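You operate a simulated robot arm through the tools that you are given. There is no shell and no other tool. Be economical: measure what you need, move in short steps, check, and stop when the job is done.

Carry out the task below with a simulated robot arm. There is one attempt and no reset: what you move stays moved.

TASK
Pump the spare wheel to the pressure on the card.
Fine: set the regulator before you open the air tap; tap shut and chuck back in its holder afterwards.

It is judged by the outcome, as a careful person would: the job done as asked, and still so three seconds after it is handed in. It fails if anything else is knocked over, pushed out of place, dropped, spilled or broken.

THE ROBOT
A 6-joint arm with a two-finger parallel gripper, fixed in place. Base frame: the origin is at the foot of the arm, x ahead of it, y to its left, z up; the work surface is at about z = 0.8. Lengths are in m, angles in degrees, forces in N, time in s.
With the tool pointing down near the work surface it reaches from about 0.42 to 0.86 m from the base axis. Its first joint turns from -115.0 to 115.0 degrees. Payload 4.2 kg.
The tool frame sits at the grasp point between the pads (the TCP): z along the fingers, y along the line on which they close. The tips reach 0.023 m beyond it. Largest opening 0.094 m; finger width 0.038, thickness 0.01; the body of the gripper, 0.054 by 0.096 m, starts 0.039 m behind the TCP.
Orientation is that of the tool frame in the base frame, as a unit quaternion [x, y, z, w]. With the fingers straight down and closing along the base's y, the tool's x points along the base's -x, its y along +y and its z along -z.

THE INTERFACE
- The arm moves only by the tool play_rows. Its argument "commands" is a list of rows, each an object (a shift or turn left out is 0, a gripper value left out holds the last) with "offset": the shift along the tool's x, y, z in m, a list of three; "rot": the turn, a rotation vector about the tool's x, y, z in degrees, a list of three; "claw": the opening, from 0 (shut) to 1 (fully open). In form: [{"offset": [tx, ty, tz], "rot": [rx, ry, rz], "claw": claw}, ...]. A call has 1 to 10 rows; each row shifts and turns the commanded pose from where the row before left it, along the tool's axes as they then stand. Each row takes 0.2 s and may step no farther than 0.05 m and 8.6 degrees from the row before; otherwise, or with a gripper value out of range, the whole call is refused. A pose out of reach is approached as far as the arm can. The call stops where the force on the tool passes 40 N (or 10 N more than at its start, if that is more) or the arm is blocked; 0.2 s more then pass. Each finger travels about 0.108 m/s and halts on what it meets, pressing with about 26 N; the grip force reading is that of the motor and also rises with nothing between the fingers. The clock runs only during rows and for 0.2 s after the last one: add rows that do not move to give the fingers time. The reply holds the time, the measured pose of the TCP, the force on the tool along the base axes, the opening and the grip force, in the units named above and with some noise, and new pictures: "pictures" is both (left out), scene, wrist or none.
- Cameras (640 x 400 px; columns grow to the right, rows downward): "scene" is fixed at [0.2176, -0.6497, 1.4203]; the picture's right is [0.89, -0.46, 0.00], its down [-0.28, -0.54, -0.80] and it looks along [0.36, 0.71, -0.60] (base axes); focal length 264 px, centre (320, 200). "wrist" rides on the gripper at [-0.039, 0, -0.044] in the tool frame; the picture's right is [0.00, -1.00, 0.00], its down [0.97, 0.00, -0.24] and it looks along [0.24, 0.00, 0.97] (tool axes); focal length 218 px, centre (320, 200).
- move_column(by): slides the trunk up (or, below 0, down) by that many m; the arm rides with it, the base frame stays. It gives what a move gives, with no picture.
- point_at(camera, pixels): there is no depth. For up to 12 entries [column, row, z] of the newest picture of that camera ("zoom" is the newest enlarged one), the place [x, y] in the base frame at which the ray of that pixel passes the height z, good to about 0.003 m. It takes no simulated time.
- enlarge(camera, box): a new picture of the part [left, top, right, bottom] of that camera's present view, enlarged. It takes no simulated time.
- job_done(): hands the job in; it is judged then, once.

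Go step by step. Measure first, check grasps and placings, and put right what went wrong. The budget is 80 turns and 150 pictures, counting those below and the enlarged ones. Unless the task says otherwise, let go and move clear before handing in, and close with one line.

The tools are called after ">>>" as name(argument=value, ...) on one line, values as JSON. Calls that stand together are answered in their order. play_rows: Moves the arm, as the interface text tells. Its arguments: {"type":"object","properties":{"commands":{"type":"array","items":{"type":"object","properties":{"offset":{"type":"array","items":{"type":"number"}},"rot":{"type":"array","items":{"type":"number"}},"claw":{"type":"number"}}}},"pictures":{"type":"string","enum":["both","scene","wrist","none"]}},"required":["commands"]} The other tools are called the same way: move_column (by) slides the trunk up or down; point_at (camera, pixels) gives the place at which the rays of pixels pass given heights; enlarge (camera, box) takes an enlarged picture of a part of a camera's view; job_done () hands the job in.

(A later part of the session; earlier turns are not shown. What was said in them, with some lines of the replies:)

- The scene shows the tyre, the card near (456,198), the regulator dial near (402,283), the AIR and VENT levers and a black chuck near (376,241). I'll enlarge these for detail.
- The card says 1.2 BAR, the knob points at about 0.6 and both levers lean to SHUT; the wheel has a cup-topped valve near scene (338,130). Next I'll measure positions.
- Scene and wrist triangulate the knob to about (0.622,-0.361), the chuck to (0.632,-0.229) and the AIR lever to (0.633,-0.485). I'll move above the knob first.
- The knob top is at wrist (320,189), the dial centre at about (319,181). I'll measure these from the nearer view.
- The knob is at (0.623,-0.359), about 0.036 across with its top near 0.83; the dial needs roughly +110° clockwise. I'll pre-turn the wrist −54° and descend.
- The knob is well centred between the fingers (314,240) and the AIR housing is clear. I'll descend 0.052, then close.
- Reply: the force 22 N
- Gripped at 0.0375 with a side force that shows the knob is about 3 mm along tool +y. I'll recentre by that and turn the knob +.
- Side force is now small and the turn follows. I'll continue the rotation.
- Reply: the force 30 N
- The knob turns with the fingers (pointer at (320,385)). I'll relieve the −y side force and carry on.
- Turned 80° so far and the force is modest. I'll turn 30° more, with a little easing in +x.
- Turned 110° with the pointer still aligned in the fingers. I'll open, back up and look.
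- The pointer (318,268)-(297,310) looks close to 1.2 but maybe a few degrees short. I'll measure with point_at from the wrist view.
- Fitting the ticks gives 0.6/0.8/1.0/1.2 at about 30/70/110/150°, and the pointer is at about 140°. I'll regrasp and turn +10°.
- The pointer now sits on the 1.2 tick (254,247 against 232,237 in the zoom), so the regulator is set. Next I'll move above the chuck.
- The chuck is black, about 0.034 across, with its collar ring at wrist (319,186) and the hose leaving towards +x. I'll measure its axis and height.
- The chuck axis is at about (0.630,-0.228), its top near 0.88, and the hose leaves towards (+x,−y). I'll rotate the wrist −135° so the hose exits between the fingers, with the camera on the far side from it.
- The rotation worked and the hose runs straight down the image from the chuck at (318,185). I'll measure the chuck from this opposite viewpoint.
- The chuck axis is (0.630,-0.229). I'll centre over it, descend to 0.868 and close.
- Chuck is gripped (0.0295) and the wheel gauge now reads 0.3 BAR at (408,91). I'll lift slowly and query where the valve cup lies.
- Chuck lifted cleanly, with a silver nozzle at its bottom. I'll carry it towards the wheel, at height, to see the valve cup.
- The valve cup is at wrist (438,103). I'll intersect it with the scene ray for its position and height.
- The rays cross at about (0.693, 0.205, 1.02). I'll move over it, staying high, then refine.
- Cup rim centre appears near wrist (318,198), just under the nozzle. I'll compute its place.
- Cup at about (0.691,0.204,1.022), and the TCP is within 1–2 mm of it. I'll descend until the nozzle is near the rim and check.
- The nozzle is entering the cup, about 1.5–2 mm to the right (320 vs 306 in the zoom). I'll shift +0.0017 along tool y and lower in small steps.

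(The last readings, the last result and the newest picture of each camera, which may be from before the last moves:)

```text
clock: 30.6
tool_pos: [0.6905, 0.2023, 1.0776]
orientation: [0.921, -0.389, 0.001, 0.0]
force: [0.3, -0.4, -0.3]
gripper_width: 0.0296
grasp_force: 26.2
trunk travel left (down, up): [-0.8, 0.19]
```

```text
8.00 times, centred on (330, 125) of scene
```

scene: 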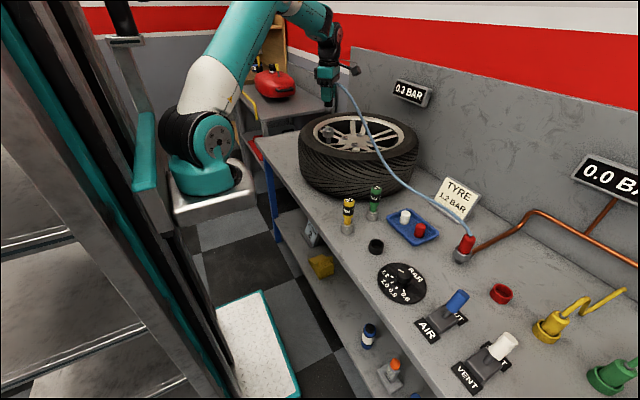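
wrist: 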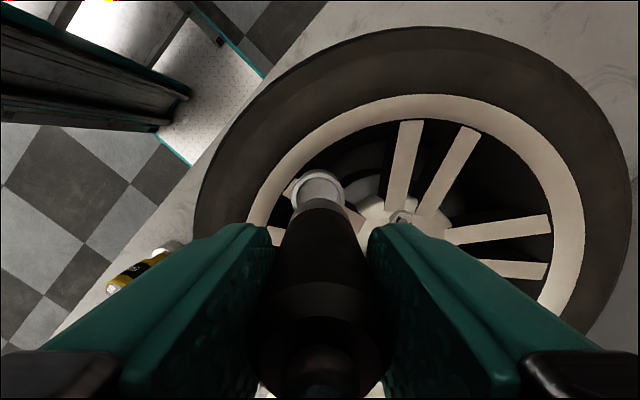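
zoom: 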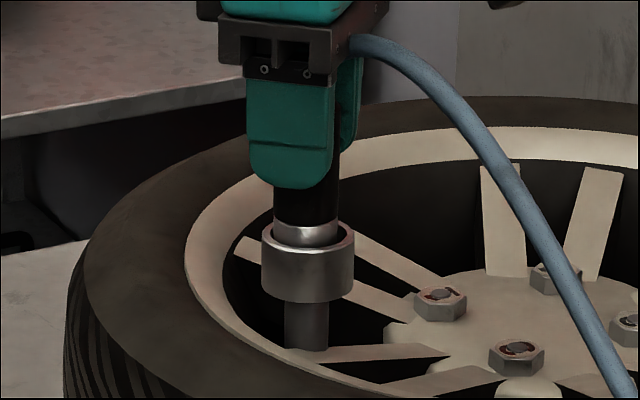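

The nozzle is inside the cup and roughly centred. I'll lower in small steps until it seats.

>>> play_rows(commands=[{"offset": [0, 0, 0.005]}, {"offset": [0, 0, 0.005]}, {"offset": [0, 0, 0.004]}, {}], pictures="none")

>>> enlarge(camera="scene", box=[300, 100, 360, 150])

```text
clock: 31.6
tool_pos: [0.6891, 0.2036, 1.0666]
orientation: [0.921, -0.389, 0.0, -0.002]
force: [-2.3, -3.6, 17.3]
gripper_width: 0.0296
grasp_force: 26.2
trunk travel left (down, up): [-0.8, 0.19]
```

```text
8.00 times, centred on (330, 125) of scene
```

zoom: 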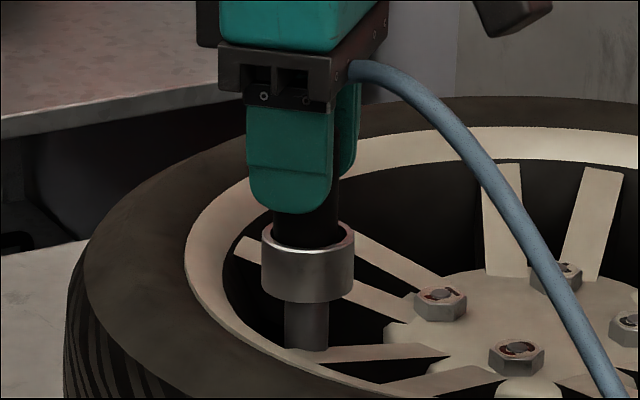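

Contact with 17 N upward at z 1.0666 with the nozzle fully in the cup. I'll press slightly further to confirm it's seated.

>>> play_rows(commands=[{"offset": [0, 0, 0.0025]}, {}], pictures="wrist")

```text
clock: 32.2
tool_pos: [0.6919, 0.2026, 1.0662]
orientation: [0.921, -0.389, 0.002, -0.004]
force: [-2.8, -2.5, 16.4]
gripper_width: 0.0293
grasp_force: 25.9
trunk travel left (down, up): [-0.8, 0.19]
stopped in row 2: the force on the tool passed its limit (the readings are from after the stop); the commanded pose is now the measured one
```

wrist: 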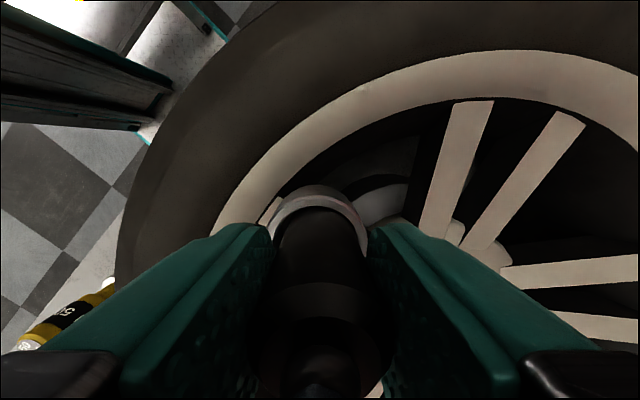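

It's seated firmly (the force limit tripped). I'll open gently, rise, and check that the chuck stays.

>>> play_rows(commands=[{"claw": 0.5}, {"claw": 0.8}, {"claw": 0.8}, {"offset": [0, 0, -0.03]}, {"offset": [0, 0, -0.04]}, {"offset": [0, 0, -0.05]}, {"offset": [0, 0, -0.03]}, {}])

>>> enlarge(camera="scene", box=[290, 70, 440, 170])

```text
clock: 34.0
tool_pos: [0.6913, 0.2028, 1.2147]
orientation: [0.921, -0.389, 0.002, -0.002]
force: [-0.5, -0.4, 0.5]
gripper_width: 0.0753
grasp_force: 0.1
trunk travel left (down, up): [-0.8, 0.19]
```

scene: 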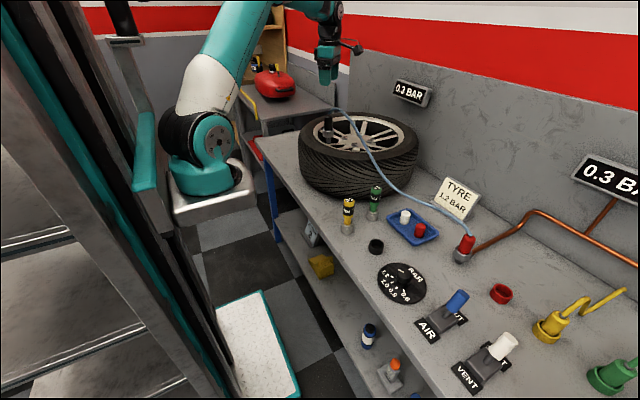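
wrist: 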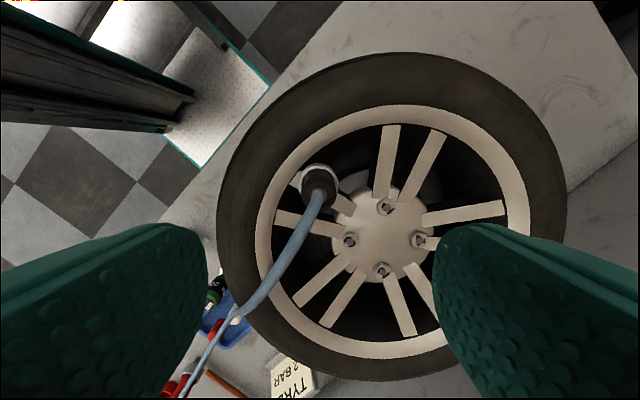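

```text
4.00 times, centred on (365, 120) of scene
```

zoom: 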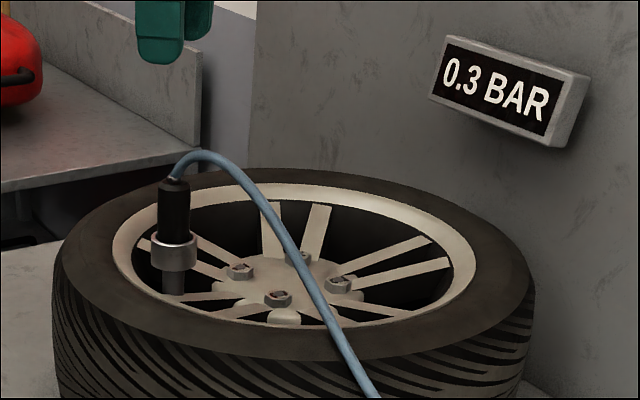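

Both gauges read 0.3 BAR, so the chuck is connected and standing by itself. I'll turn the wrist +44.4° and travel to the AIR lever.

>>> play_rows(commands=[{"rot": [0, 0, 7.4]}, {"rot": [0, 0, 7.4]}, {"rot": [0, 0, 7.4]}, {"rot": [0, 0, 7.4]}, {"rot": [0, 0, 7.4]}, {"rot": [0, 0, 7.4]}, {"offset": [0.045, 0.003, 0]}, {"offset": [0.045, 0.003, 0]}, {"offset": [0.045, 0.003, 0]}, {"offset": [0.045, 0.003, 0]}], pictures="none")

>>> play_rows(commands=[{"offset": [0.048, 0.003, 0]}, {"offset": [0.048, 0.003, 0]}, {"offset": [0.048, 0.003, 0]}, {"offset": [0.048, 0.003, 0]}, {"offset": [0.048, 0.003, 0]}, {"offset": [0.048, 0.003, 0]}, {"offset": [0.048, 0.003, 0]}, {"offset": [0.048, 0.003, 0]}, {"offset": [0.048, 0.003, 0]}, {"offset": [0.048, 0.003, 0]}], pictures="none")

>>> play_rows(commands=[{"offset": [0.03, 0, 0.03]}, {"offset": [0, 0, 0.05]}, {"offset": [0, 0, 0.05]}, {"offset": [0, 0, 0.05]}, {}])

```text
clock: 36.2
tool_pos: [0.6776, 0.0229, 1.2136]
orientation: [-0.707, 0.708, 0.0, 0.003]
force: [-0.1, 0.6, 0.3]
gripper_width: 0.0754
grasp_force: 0.0
trunk travel left (down, up): [-0.8, 0.19]
```

```text
clock: 38.4
tool_pos: [0.6462, -0.4578, 1.212]
orientation: [-0.706, 0.708, 0.0, 0.002]
force: [-0.6, 0.7, 0.4]
gripper_width: 0.0752
grasp_force: 0.0
trunk travel left (down, up): [-0.8, 0.19]
```

```text
clock: 39.6
tool_pos: [0.6484, -0.4862, 1.0326]
orientation: [-0.706, 0.709, 0.0, 0.004]
force: [0.0, 0.5, 0.3]
gripper_width: 0.0751
grasp_force: 0.1
trunk travel left (down, up): [-0.8, 0.19]
```

scene: 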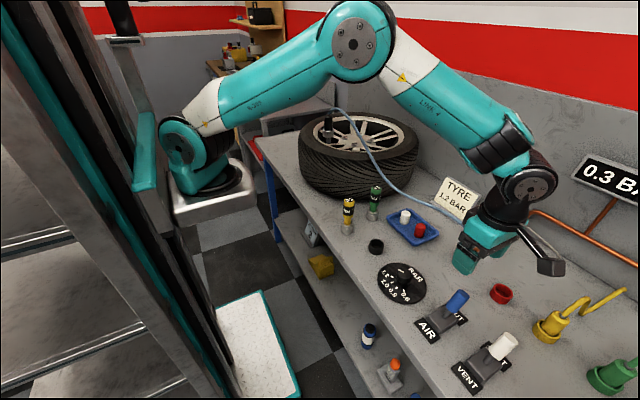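
wrist: 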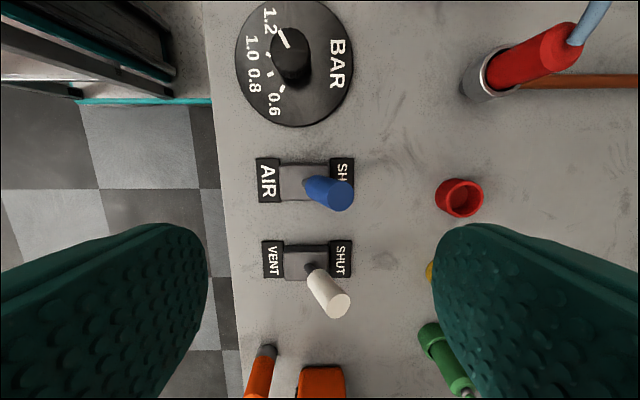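

The blue lever's tip is at wrist (340,194) and scene (459,295), leaning to SHUT. I'll triangulate it.

>>> enlarge(camera="wrist", box=[240, 130, 400, 230])

>>> enlarge(camera="scene", box=[400, 270, 500, 350])

>>> point_at(camera="wrist", pixels=[[341, 195, 0.86], [341, 195, 0.88], [341, 195, 0.9], [305, 183, 0.82], [305, 183, 0.84], [318, 185, 0.85]])

>>> point_at(camera="scene", pixels=[[460, 295, 0.86], [460, 295, 0.88], [460, 295, 0.9], [446, 317, 0.82], [446, 317, 0.84]])

```text
4.00 times, centred on (320, 180) of wrist
```

zoom: 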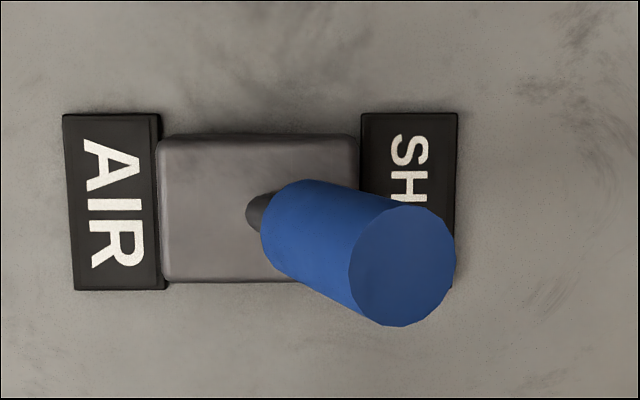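

```text
5.00 times, centred on (450, 310) of scene
```

zoom: 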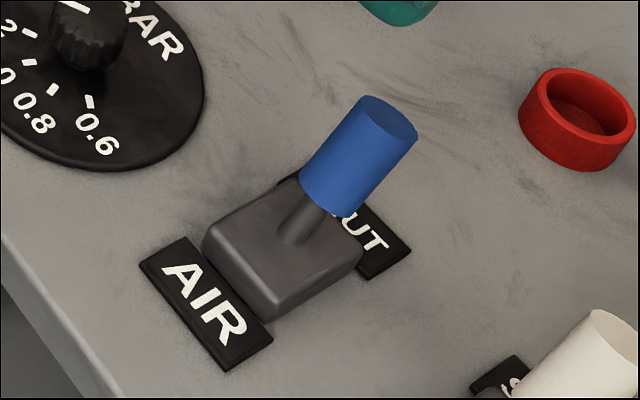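

```text
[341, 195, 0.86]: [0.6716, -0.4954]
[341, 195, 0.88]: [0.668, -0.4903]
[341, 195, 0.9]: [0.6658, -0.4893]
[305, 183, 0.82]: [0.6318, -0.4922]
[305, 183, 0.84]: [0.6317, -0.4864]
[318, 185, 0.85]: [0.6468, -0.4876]
```

```text
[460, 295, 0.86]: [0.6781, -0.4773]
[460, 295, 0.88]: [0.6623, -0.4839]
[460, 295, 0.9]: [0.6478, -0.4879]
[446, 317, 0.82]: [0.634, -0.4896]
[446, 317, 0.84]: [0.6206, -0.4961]
```

The lever tip is at about (0.667,-0.489,0.88) and its pivot at (0.632,-0.488,0.825). I'll straddle it with the fingers along x and descend to z 0.873.

>>> play_rows(commands=[{"offset": [0.002, -0.0125, 0]}, {"offset": [0, 0, 0.05]}, {"offset": [0, 0, 0.05]}, {"offset": [0, 0, 0.03]}, {"offset": [0, 0, 0.028]}, {"claw": 0.6}, {}])

>>> enlarge(camera="scene", box=[400, 250, 520, 350])

```text
clock: 41.2
tool_pos: [0.66, -0.4886, 0.8732]
orientation: [-0.707, 0.708, 0.0, 0.003]
force: [-2.3, -0.2, -1.7]
gripper_width: 0.0572
grasp_force: 1.3
trunk travel left (down, up): [-0.8, 0.19]
```

scene: 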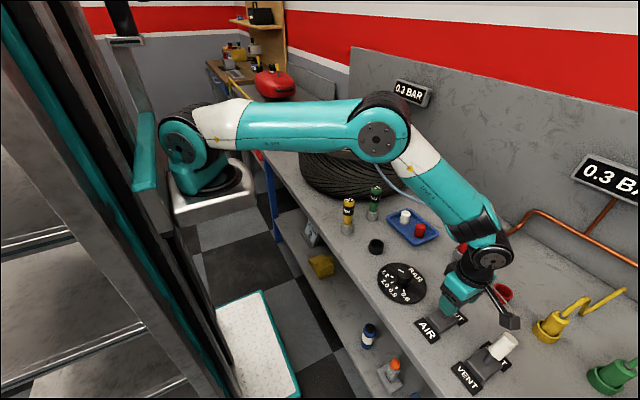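
wrist: 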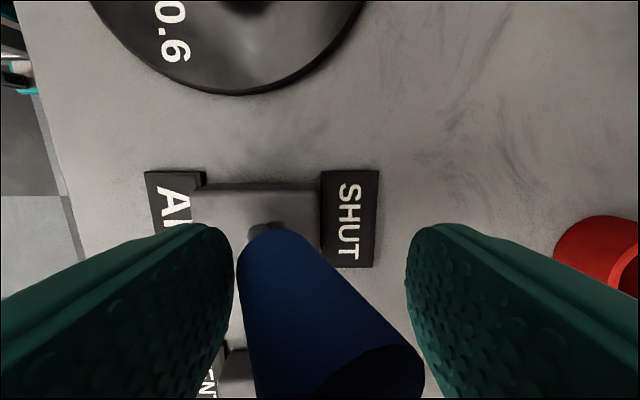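

```text
4.00 times, centred on (460, 300) of scene
```

zoom: 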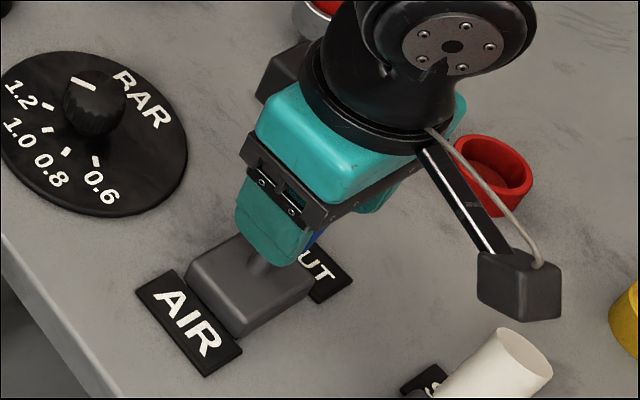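

The handle sits between the fingers, and both gauges still read 0.3. I'll push the lever towards −x (tool +y) in small steps.

>>> play_rows(commands=[{"offset": [0, 0.012, 0]}, {"offset": [0, 0.012, 0]}, {"offset": [0, 0.012, 0]}, {"offset": [0, 0.012, 0]}, {}])

```text
clock: 42.4
tool_pos: [0.6132, -0.488, 0.8748]
orientation: [-0.706, 0.708, -0.003, 0.003]
force: [3.7, 1.2, 22.9]
gripper_width: 0.0602
grasp_force: 4.0
trunk travel left (down, up): [-0.8, 0.19]
```

scene: 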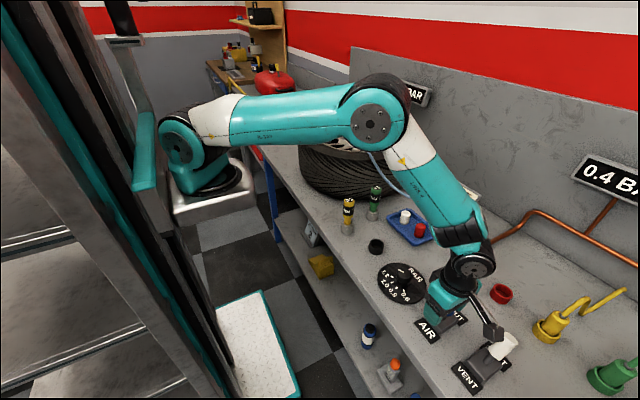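
wrist: 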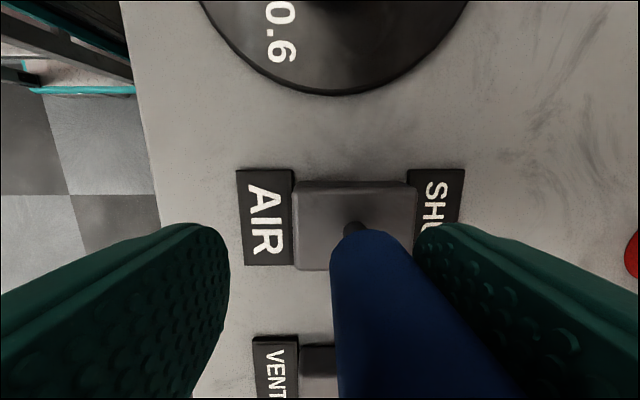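

The gauge rose to 0.4, so air is flowing, but there's 23 N upward (lever top nears the palm). I'll lift 8 mm and continue a bit.

>>> play_rows(commands=[{"offset": [0, 0, -0.008]}, {"offset": [0, 0.006, 0]}, {"offset": [0, 0.006, 0]}, {}])

```text
clock: 43.4
tool_pos: [0.6006, -0.4883, 0.8812]
orientation: [-0.706, 0.709, 0.001, 0.002]
force: [0.0, -0.1, -0.4]
gripper_width: 0.0562
grasp_force: 0.0
trunk travel left (down, up): [-0.8, 0.19]
```

scene: 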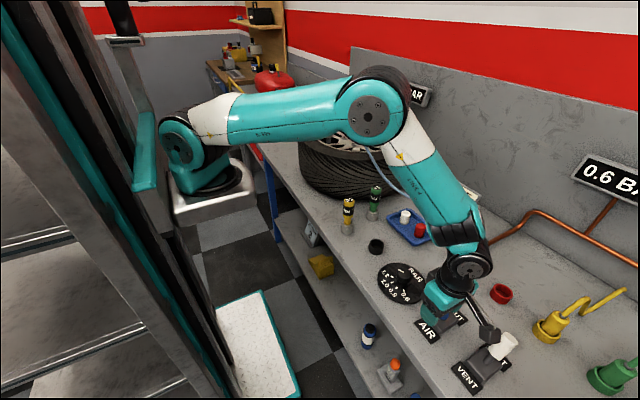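
wrist: 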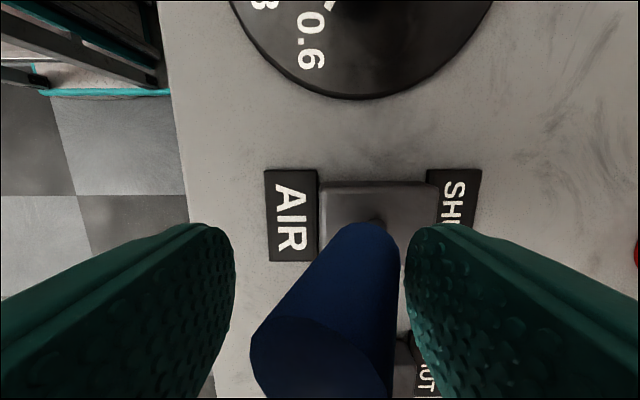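

The lever flipped to open and the gauge is at 0.6 and rising about 0.2 per second. I'll wait in place and watch.

>>> play_rows(commands=[{}, {}, {}, {}, {}], pictures="none")

>>> enlarge(camera="scene", box=[550, 140, 640, 220])

```text
clock: 44.6
tool_pos: [0.6004, -0.4875, 0.8811]
orientation: [-0.705, 0.709, 0.0, 0.003]
force: [0.0, 0.3, -1.0]
gripper_width: 0.0565
grasp_force: 0.0
trunk travel left (down, up): [-0.8, 0.19]
```

```text
5.00 times, centred on (595, 180) of scene
```

zoom: 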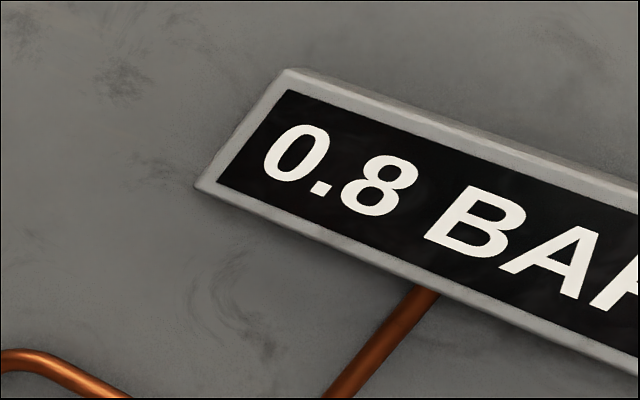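

The gauge reads 0.8 and rising steadily. I'll wait another second or so.

>>> play_rows(commands=[{}, {}, {}, {}, {}], pictures="none")

>>> enlarge(camera="scene", box=[550, 140, 640, 220])

```text
clock: 45.8
tool_pos: [0.6015, -0.4889, 0.8814]
orientation: [-0.706, 0.708, -0.001, 0.003]
force: [0.0, -0.3, 0.2]
gripper_width: 0.0565
grasp_force: 0.1
trunk travel left (down, up): [-0.8, 0.19]
```

```text
5.00 times, centred on (595, 180) of scene
```

zoom: 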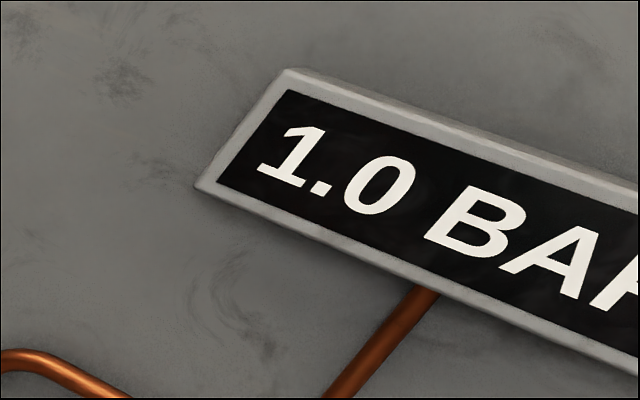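

Now 1.0. I'll wait 0.8 s more and check again.

>>> play_rows(commands=[{}, {}, {}, {}], pictures="none")

>>> enlarge(camera="scene", box=[550, 140, 640, 220])

```text
clock: 46.8
tool_pos: [0.6004, -0.4882, 0.8814]
orientation: [-0.706, 0.708, -0.001, 0.004]
force: [-0.8, -0.2, 0.4]
gripper_width: 0.0563
grasp_force: 0.1
trunk travel left (down, up): [-0.8, 0.19]
```

```text
5.00 times, centred on (595, 180) of scene
```

zoom: 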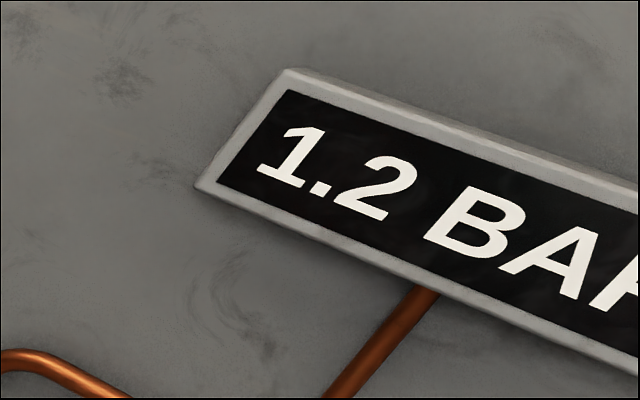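

The gauge reads 1.2 BAR. I'll shut the tap now by pushing the lever back to +x.

>>> play_rows(commands=[{"offset": [0, -0.02, 0]}, {"offset": [0, -0.02, 0]}, {"offset": [0, -0.015, 0]}, {"offset": [0, -0.009, 0]}, {}])

>>> enlarge(camera="scene", box=[550, 140, 640, 220])

```text
clock: 48.0
tool_pos: [0.6641, -0.4878, 0.8821]
orientation: [-0.706, 0.708, 0.0, 0.002]
force: [-4.8, 0.7, 1.1]
gripper_width: 0.0584
grasp_force: 2.6
trunk travel left (down, up): [-0.8, 0.19]
```

scene: 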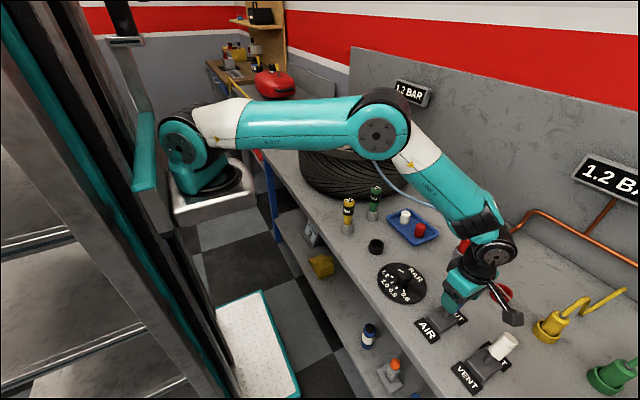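
wrist: 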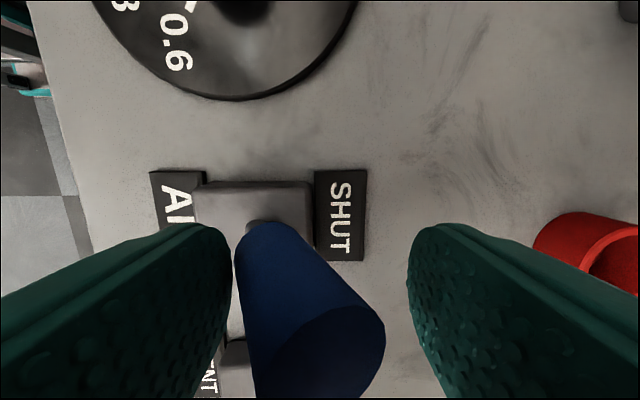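

```text
5.00 times, centred on (595, 180) of scene
```

zoom: 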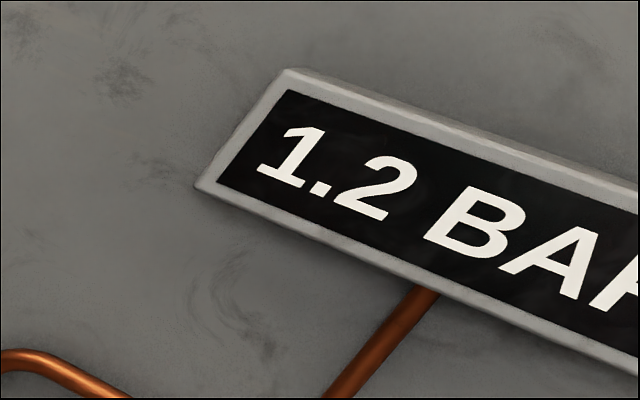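

Both gauges hold 1.2 BAR and the lever leans to SHUT (tip at (340,340)). I'll nudge it to its stop, back off, open and lift.

>>> play_rows(commands=[{"offset": [0, -0.002, 0]}, {"offset": [0, 0.004, 0], "claw": 0.8}, {"claw": 0.8}, {"offset": [0, 0, -0.05]}, {"offset": [0, 0, -0.05]}, {"offset": [0, 0, -0.05]}, {"offset": [0, 0, -0.05]}, {"offset": [0, 0, -0.05]}, {"offset": [0, 0, -0.05]}, {"offset": [0, 0, -0.03]}])

>>> enlarge(camera="scene", box=[400, 270, 500, 350])

```text
clock: 50.2
tool_pos: [0.6615, -0.4897, 1.2118]
orientation: [-0.706, 0.708, -0.001, 0.003]
force: [-0.4, 0.2, 0.2]
gripper_width: 0.0751
grasp_force: 0.1
trunk travel left (down, up): [-0.8, 0.19]
```

scene: 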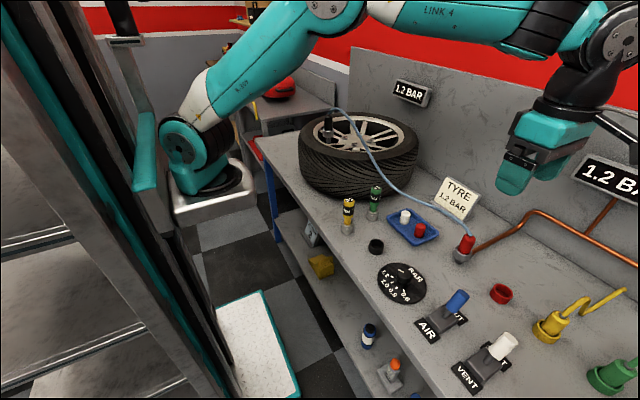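
wrist: 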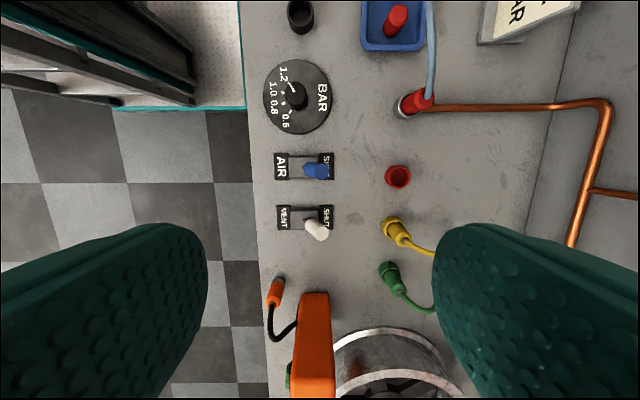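

```text
5.00 times, centred on (450, 310) of scene
```

zoom: 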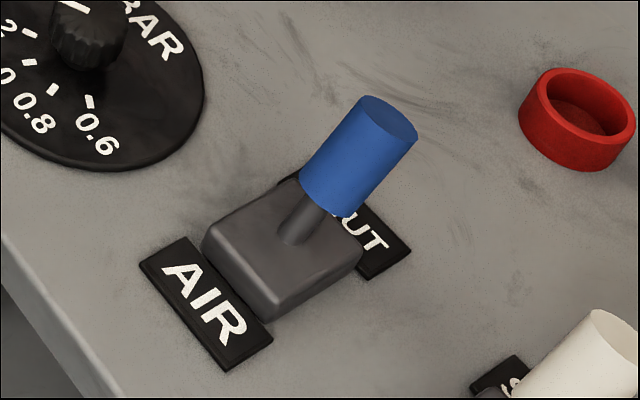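

The AIR lever matches its original shut position and both gauges hold 1.2. I'll travel back to above the chuck.

>>> play_rows(commands=[{"offset": [-0.0462, -0.002, 0]}, {"offset": [-0.0462, -0.002, 0]}, {"offset": [-0.0462, -0.002, 0]}, {"offset": [-0.0462, -0.002, 0]}, {"offset": [-0.0462, -0.002, 0]}, {"offset": [-0.0462, -0.002, 0]}, {"offset": [-0.0462, -0.002, 0]}, {"offset": [-0.0462, -0.002, 0]}, {"offset": [-0.0462, -0.002, 0]}, {"offset": [-0.0462, -0.002, 0]}], pictures="none")

>>> play_rows(commands=[{"offset": [-0.0462, -0.002, 0], "rot": [0, 0, 0]}, {"offset": [-0.0462, -0.002, 0]}, {"offset": [-0.0462, -0.002, 0]}, {"offset": [-0.0462, -0.002, 0]}, {"offset": [-0.0462, -0.002, 0]}, {}], pictures="none")

>>> play_rows(commands=[{"rot": [0, 0, -7.4]}, {"rot": [0, 0, -7.4]}, {"rot": [0, 0, -7.4]}, {"rot": [0, 0, -7.4]}, {"rot": [0, 0, -7.4]}, {"rot": [0, 0, -7.4]}, {}])

>>> enlarge(camera="wrist", box=[260, 130, 380, 230])

```text
clock: 52.4
tool_pos: [0.6812, -0.0275, 1.2136]
orientation: [-0.706, 0.708, 0.0, 0.002]
force: [0.4, 0.2, 0.2]
gripper_width: 0.075
grasp_force: 0.0
trunk travel left (down, up): [-0.8, 0.19]
```

```text
clock: 53.8
tool_pos: [0.6939, 0.204, 1.2144]
orientation: [-0.706, 0.708, 0.0, 0.003]
force: [-0.6, -0.6, -0.3]
gripper_width: 0.0751
grasp_force: 0.1
trunk travel left (down, up): [-0.8, 0.19]
```

```text
clock: 55.4
tool_pos: [0.6924, 0.2043, 1.2137]
orientation: [0.922, -0.388, 0.002, -0.002]
force: [0.0, 0.8, -0.3]
gripper_width: 0.0751
grasp_force: 0.1
trunk travel left (down, up): [-0.8, 0.19]
```

scene: 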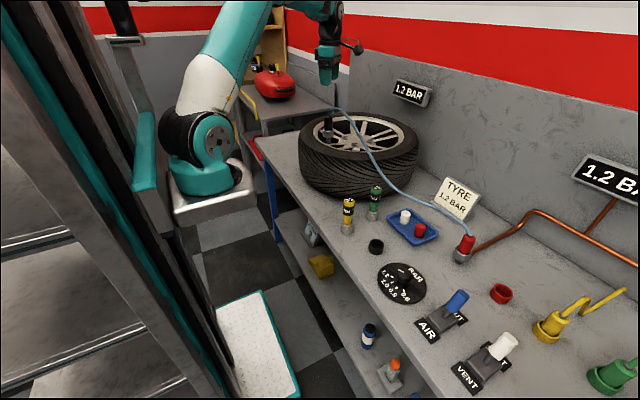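
wrist: 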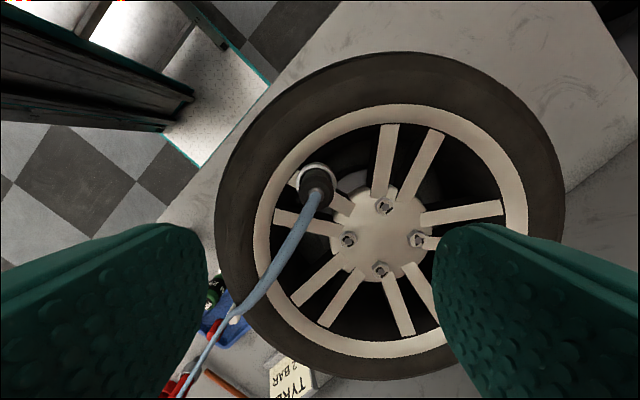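

```text
4.00 times, centred on (320, 180) of wrist
```

zoom: 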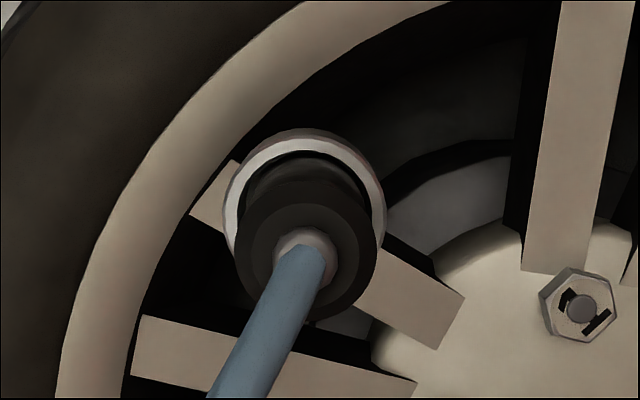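

The chuck is still standing in the cup. I'll shift +0.002 along tool y and descend to the previous grasp height of 1.067, then close.

>>> play_rows(commands=[{"offset": [0.0003, 0.0022, 0.04]}, {"offset": [0, 0, 0.04]}, {"offset": [0, 0, 0.04]}, {"offset": [0, 0, 0.0265]}, {"claw": 0.15}, {"claw": 0.15}, {"claw": 0.15}, {"claw": 0.15}])

```text
clock: 57.2
tool_pos: [0.6915, 0.2024, 1.0679]
orientation: [0.921, -0.389, 0.002, -0.002]
force: [-0.3, 0.5, 0.7]
gripper_width: 0.0295
grasp_force: 26.1
trunk travel left (down, up): [-0.8, 0.19]
```

scene: 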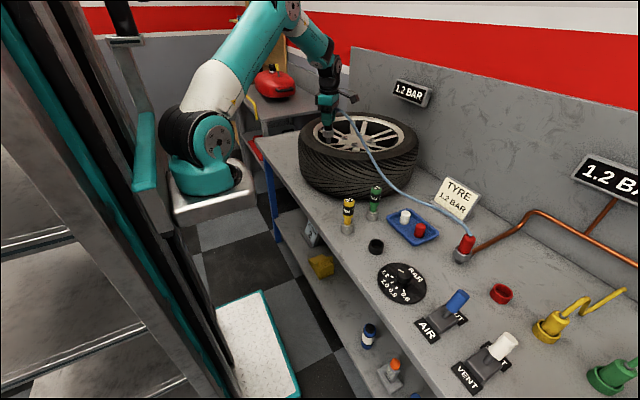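
wrist: 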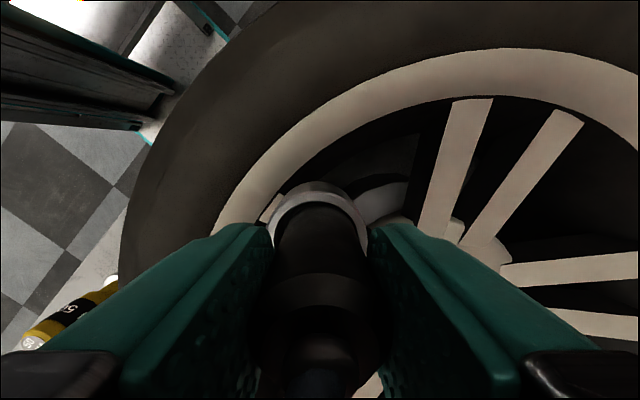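

Gripped at 0.0295 again, as before. I'll lift straight out of the cup.

>>> play_rows(commands=[{"offset": [0, 0, -0.015]}, {"offset": [0, 0, -0.02]}, {"offset": [0, 0, -0.04]}, {"offset": [0, 0, -0.05]}, {}], pictures="scene")

>>> enlarge(camera="scene", box=[290, 70, 440, 170])

```text
clock: 58.4
tool_pos: [0.6914, 0.2021, 1.1925]
orientation: [0.921, -0.389, 0.002, -0.002]
force: [-0.1, -0.4, -0.6]
gripper_width: 0.0294
grasp_force: 25.8
trunk travel left (down, up): [-0.8, 0.19]
```

scene: 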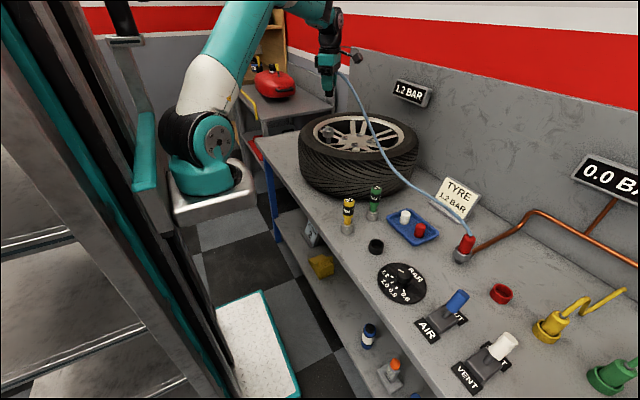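

```text
4.00 times, centred on (365, 120) of scene
```

zoom: 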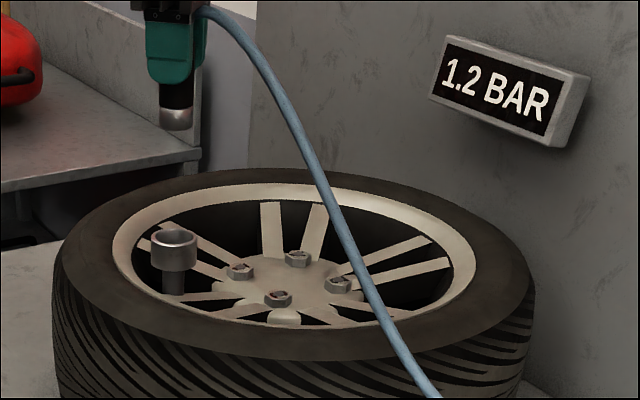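

The wheel holds 1.2 BAR and the line is at 0.0 with the chuck off. I'll carry the chuck back above its holder.

>>> play_rows(commands=[{"offset": [0.0267, 0.0345, 0]}, {"offset": [0.0267, 0.0345, 0]}, {"offset": [0.0267, 0.0345, 0]}, {"offset": [0.0267, 0.0345, 0]}, {"offset": [0.0267, 0.0345, 0]}, {"offset": [0.0267, 0.0345, 0]}, {"offset": [0.0267, 0.0345, 0]}, {"offset": [0.0267, 0.0345, 0]}, {"offset": [0.0267, 0.0345, 0]}, {"offset": [0.0267, 0.0345, 0]}], pictures="none")

>>> play_rows(commands=[{"offset": [0, 0, 0.04]}, {"offset": [0, 0, 0.05]}, {"offset": [0, 0, 0.05]}, {"offset": [0, 0, 0.05]}, {"offset": [0, 0, 0.03]}, {}])

>>> enlarge(camera="scene", box=[340, 190, 440, 270])

>>> enlarge(camera="wrist", box=[260, 130, 380, 230])

```text
clock: 60.6
tool_pos: [0.6303, -0.2288, 1.1907]
orientation: [0.922, -0.388, 0.002, -0.002]
force: [0.6, 0.1, -1.1]
gripper_width: 0.0296
grasp_force: 26.0
trunk travel left (down, up): [-0.8, 0.19]
```

```text
clock: 62.0
tool_pos: [0.632, -0.229, 0.9712]
orientation: [0.921, -0.389, 0.001, -0.002]
force: [1.2, -0.3, -0.4]
gripper_width: 0.0294
grasp_force: 25.4
trunk travel left (down, up): [-0.8, 0.19]
```

scene: 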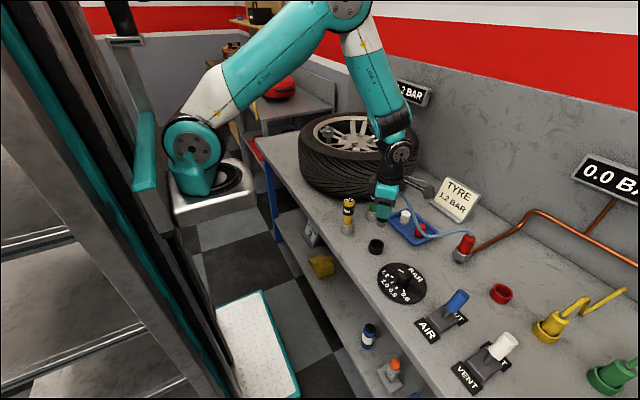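
wrist: 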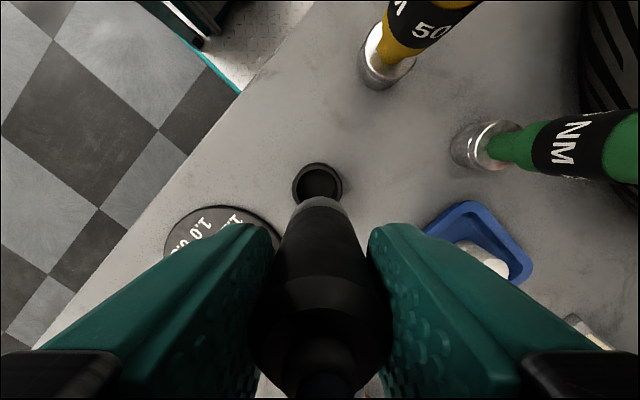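

```text
5.00 times, centred on (390, 230) of scene
```

zoom: 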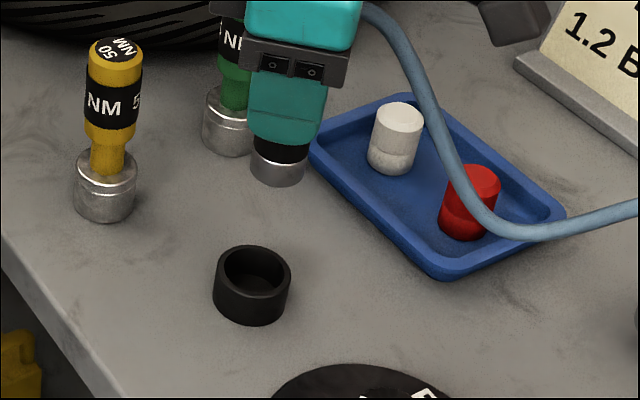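

```text
4.00 times, centred on (320, 180) of wrist
```

zoom: 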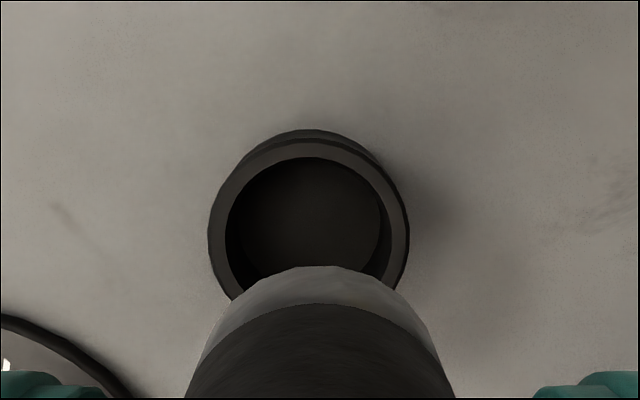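

The holder rim is centred at wrist (317,190). I'll get its place to correct the last millimetres.

>>> point_at(camera="wrist", pixels=[[317.2, 189.5, 0.825], [317.2, 189.5, 0.835]])

>>> point_at(camera="scene", pixels=[[376.5, 244.5, 0.825], [376.5, 244.5, 0.83], [376.5, 244.5, 0.835]])

```text
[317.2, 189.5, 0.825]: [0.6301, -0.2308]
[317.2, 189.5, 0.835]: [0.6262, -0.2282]
```

```text
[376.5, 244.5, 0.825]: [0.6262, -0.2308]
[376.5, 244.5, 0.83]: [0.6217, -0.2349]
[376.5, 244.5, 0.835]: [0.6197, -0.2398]
```

Holder at about (0.629,-0.230), matching the original grasp. I'll shift slightly and descend to just above the rim.

>>> play_rows(commands=[{"offset": [-0.0004, 0.0018, 0.02]}, {"offset": [0, 0, 0.02]}, {"offset": [0, 0, 0.022]}, {}], pictures="none")

>>> enlarge(camera="wrist", box=[260, 150, 380, 250])

>>> enlarge(camera="scene", box=[340, 200, 420, 270])

```text
clock: 63.0
tool_pos: [0.6318, -0.231, 0.9091]
orientation: [0.922, -0.388, 0.002, -0.002]
force: [0.4, 0.1, 0.3]
gripper_width: 0.0295
grasp_force: 25.4
trunk travel left (down, up): [-0.8, 0.19]
```

```text
4.00 times, centred on (320, 200) of wrist
```

zoom: 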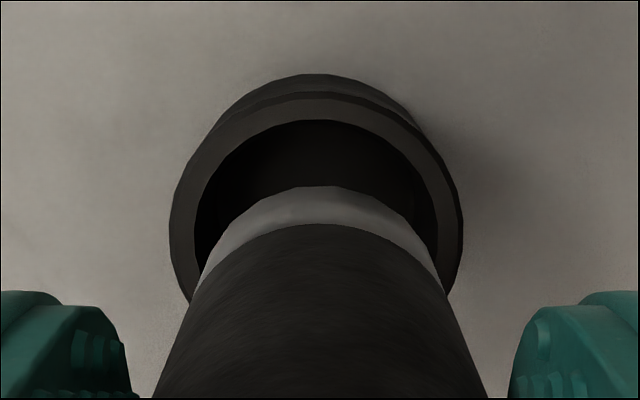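

```text
5.71 times, centred on (380, 235) of scene
```

zoom: 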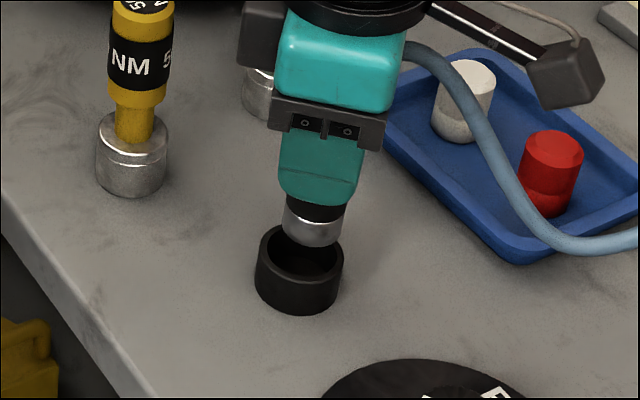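

Scene shows the nozzle about 3 mm too far along tool +x (312 vs 300). The pose reading agrees, so I'll shift −0.003 along tool x and look again slightly lower.

>>> play_rows(commands=[{"offset": [-0.003, 0, 0]}, {"offset": [0, 0, 0.008]}, {}], pictures="none")

>>> enlarge(camera="wrist", box=[260, 150, 380, 250])

>>> enlarge(camera="scene", box=[340, 200, 420, 270])

```text
clock: 63.8
tool_pos: [0.6294, -0.227, 0.9015]
orientation: [0.921, -0.39, 0.001, -0.002]
force: [-0.4, -0.5, -0.5]
gripper_width: 0.0292
grasp_force: 25.8
trunk travel left (down, up): [-0.8, 0.19]
```

```text
4.00 times, centred on (320, 200) of wrist
```

zoom: 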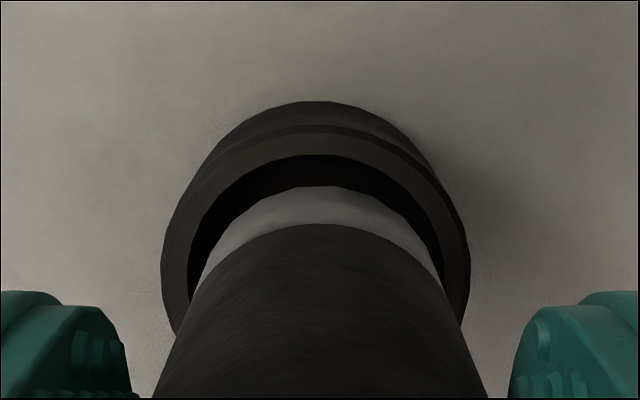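

```text
5.71 times, centred on (380, 235) of scene
```

zoom: 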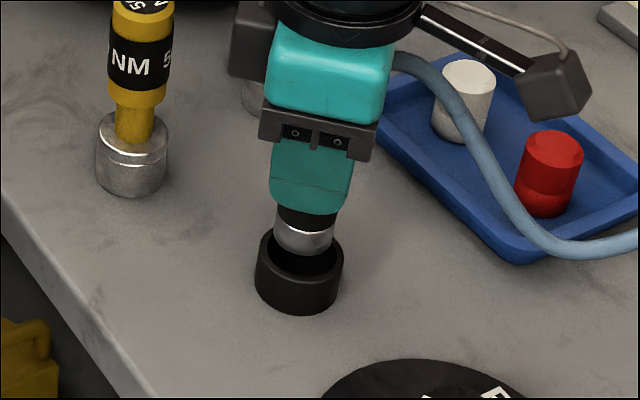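

Now the nozzle (304) lines up with the rim (300) in the scene and in the wrist view. I'll lower it into the holder in small steps.

>>> play_rows(commands=[{"offset": [0, 0, 0.006]}, {"offset": [0, 0, 0.006]}, {"offset": [0, 0, 0.006]}, {}], pictures="none")

>>> enlarge(camera="wrist", box=[260, 150, 380, 250])

>>> enlarge(camera="scene", box=[340, 200, 420, 270])

```text
clock: 64.8
tool_pos: [0.6285, -0.2275, 0.8836]
orientation: [0.921, -0.389, 0.001, -0.002]
force: [0.0, -0.4, -0.2]
gripper_width: 0.0292
grasp_force: 26.0
trunk travel left (down, up): [-0.8, 0.19]
```

```text
4.00 times, centred on (320, 200) of wrist
```

zoom: 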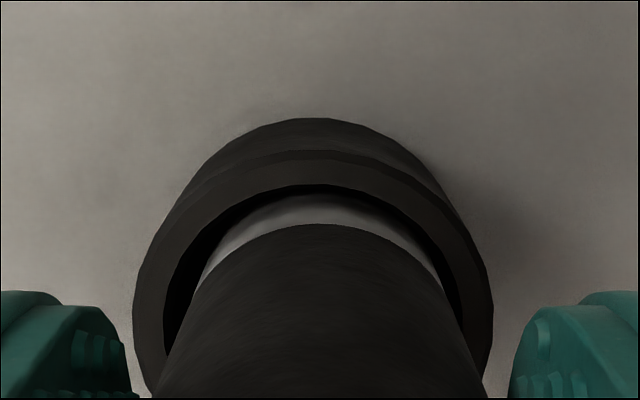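

```text
5.71 times, centred on (380, 235) of scene
```

zoom: 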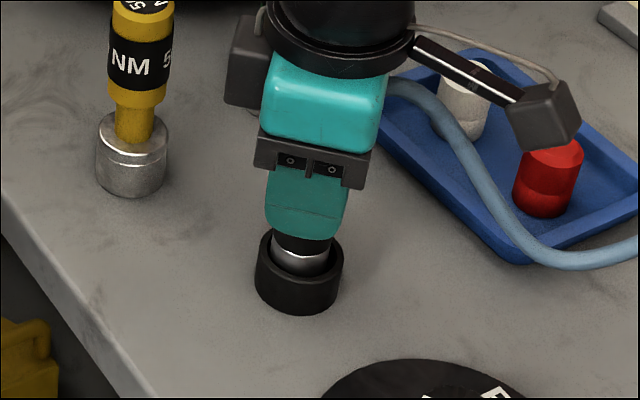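

The nozzle is inside the holder with no force. I'll lower to the original seated height of 0.868.

>>> play_rows(commands=[{"offset": [0, 0, 0.006]}, {"offset": [0, 0, 0.005]}, {"offset": [0, 0, 0.004]}, {}], pictures="none")

```text
clock: 65.8
tool_pos: [0.6283, -0.228, 0.8695]
orientation: [0.921, -0.389, 0.004, -0.003]
force: [-0.7, 1.5, 15.3]
gripper_width: 0.0293
grasp_force: 25.9
trunk travel left (down, up): [-0.8, 0.19]
```

It touched bottom at z 0.8695 with 15 N. I'll release and rise.

>>> play_rows(commands=[{"claw": 0.5}, {"claw": 0.8}, {"claw": 0.8}, {"offset": [0, 0, -0.03]}, {"offset": [0, 0, -0.04]}, {"offset": [0, 0, -0.05]}, {"offset": [0, 0, -0.05]}, {"offset": [0, 0, -0.05]}, {"offset": [0, 0, -0.05]}, {}])

>>> enlarge(camera="scene", box=[330, 180, 490, 290])

>>> enlarge(camera="scene", box=[290, 60, 450, 180])

```text
clock: 68.0
tool_pos: [0.6281, -0.2287, 1.14]
orientation: [0.922, -0.388, 0.001, -0.002]
force: [-0.4, 0.1, -0.4]
gripper_width: 0.0751
grasp_force: 0.0
trunk travel left (down, up): [-0.8, 0.19]
```

scene: 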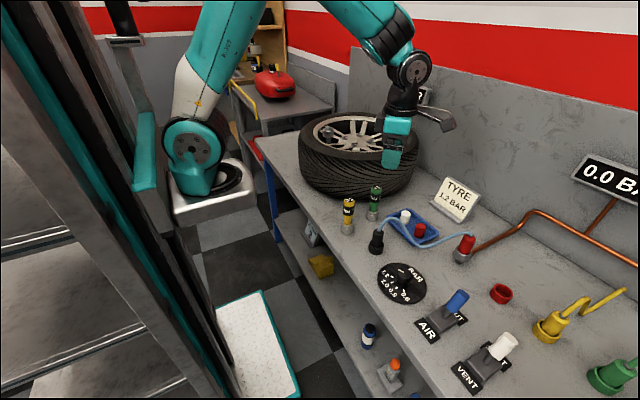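
wrist: 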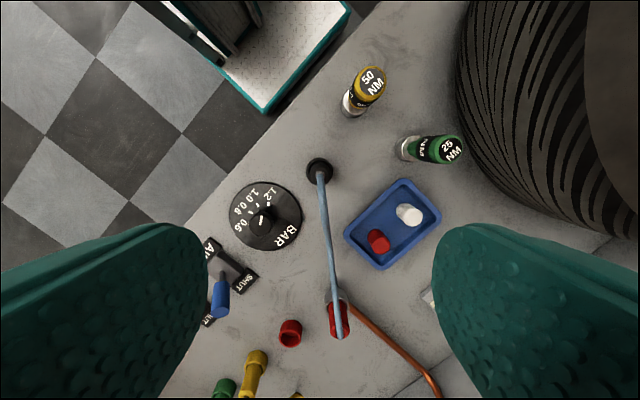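

```text
3.64 times, centred on (410, 235) of scene
```

zoom: 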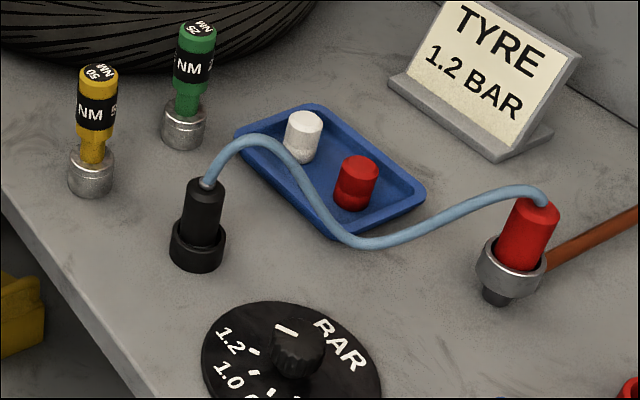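

```text
3.33 times, centred on (370, 120) of scene
```

zoom: 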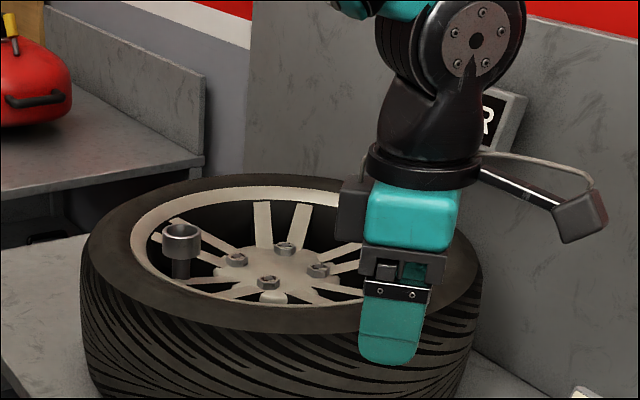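

The chuck stands upright in its holder, the hose as before. I'll move the arm aside to confirm the wheel gauge.

>>> play_rows(commands=[{"offset": [0.02, 0.02, -0.03]}, {"offset": [0.02, 0.02, -0.03]}, {"offset": [0.02, 0.02, -0.02]}, {}], pictures="scene")

>>> enlarge(camera="scene", box=[370, 60, 450, 120])

```text
clock: 69.0
tool_pos: [0.6257, -0.3134, 1.2183]
orientation: [0.922, -0.388, 0.001, -0.002]
force: [0.0, -0.8, -0.3]
gripper_width: 0.0751
grasp_force: 0.0
trunk travel left (down, up): [-0.8, 0.19]
```

scene: 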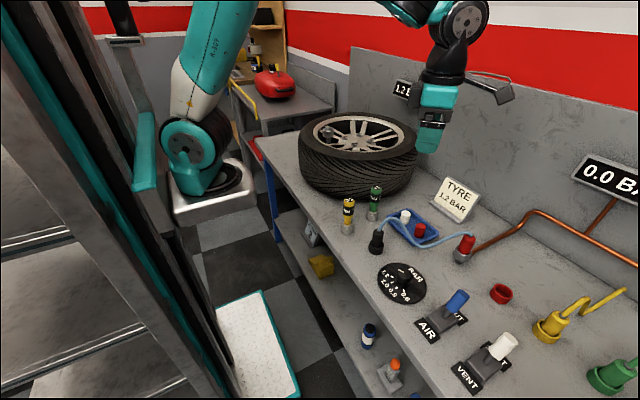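

```text
6.67 times, centred on (410, 90) of scene
```

zoom: 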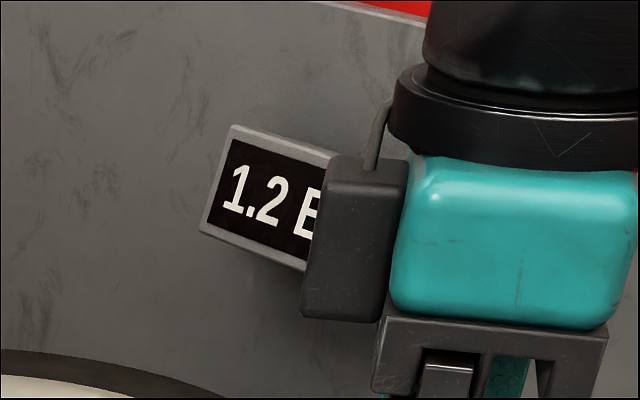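

The wheel gauge still reads 1.2, the tap is shut, the chuck is in its holder and the arm is clear. I'm handing in.

>>> job_done()

```text
The job is handed in.
```

The spare wheel is pumped to 1.2 BAR as on the card; I set the regulator before opening the air tap, and the tap is now shut with the chuck back in its holder.
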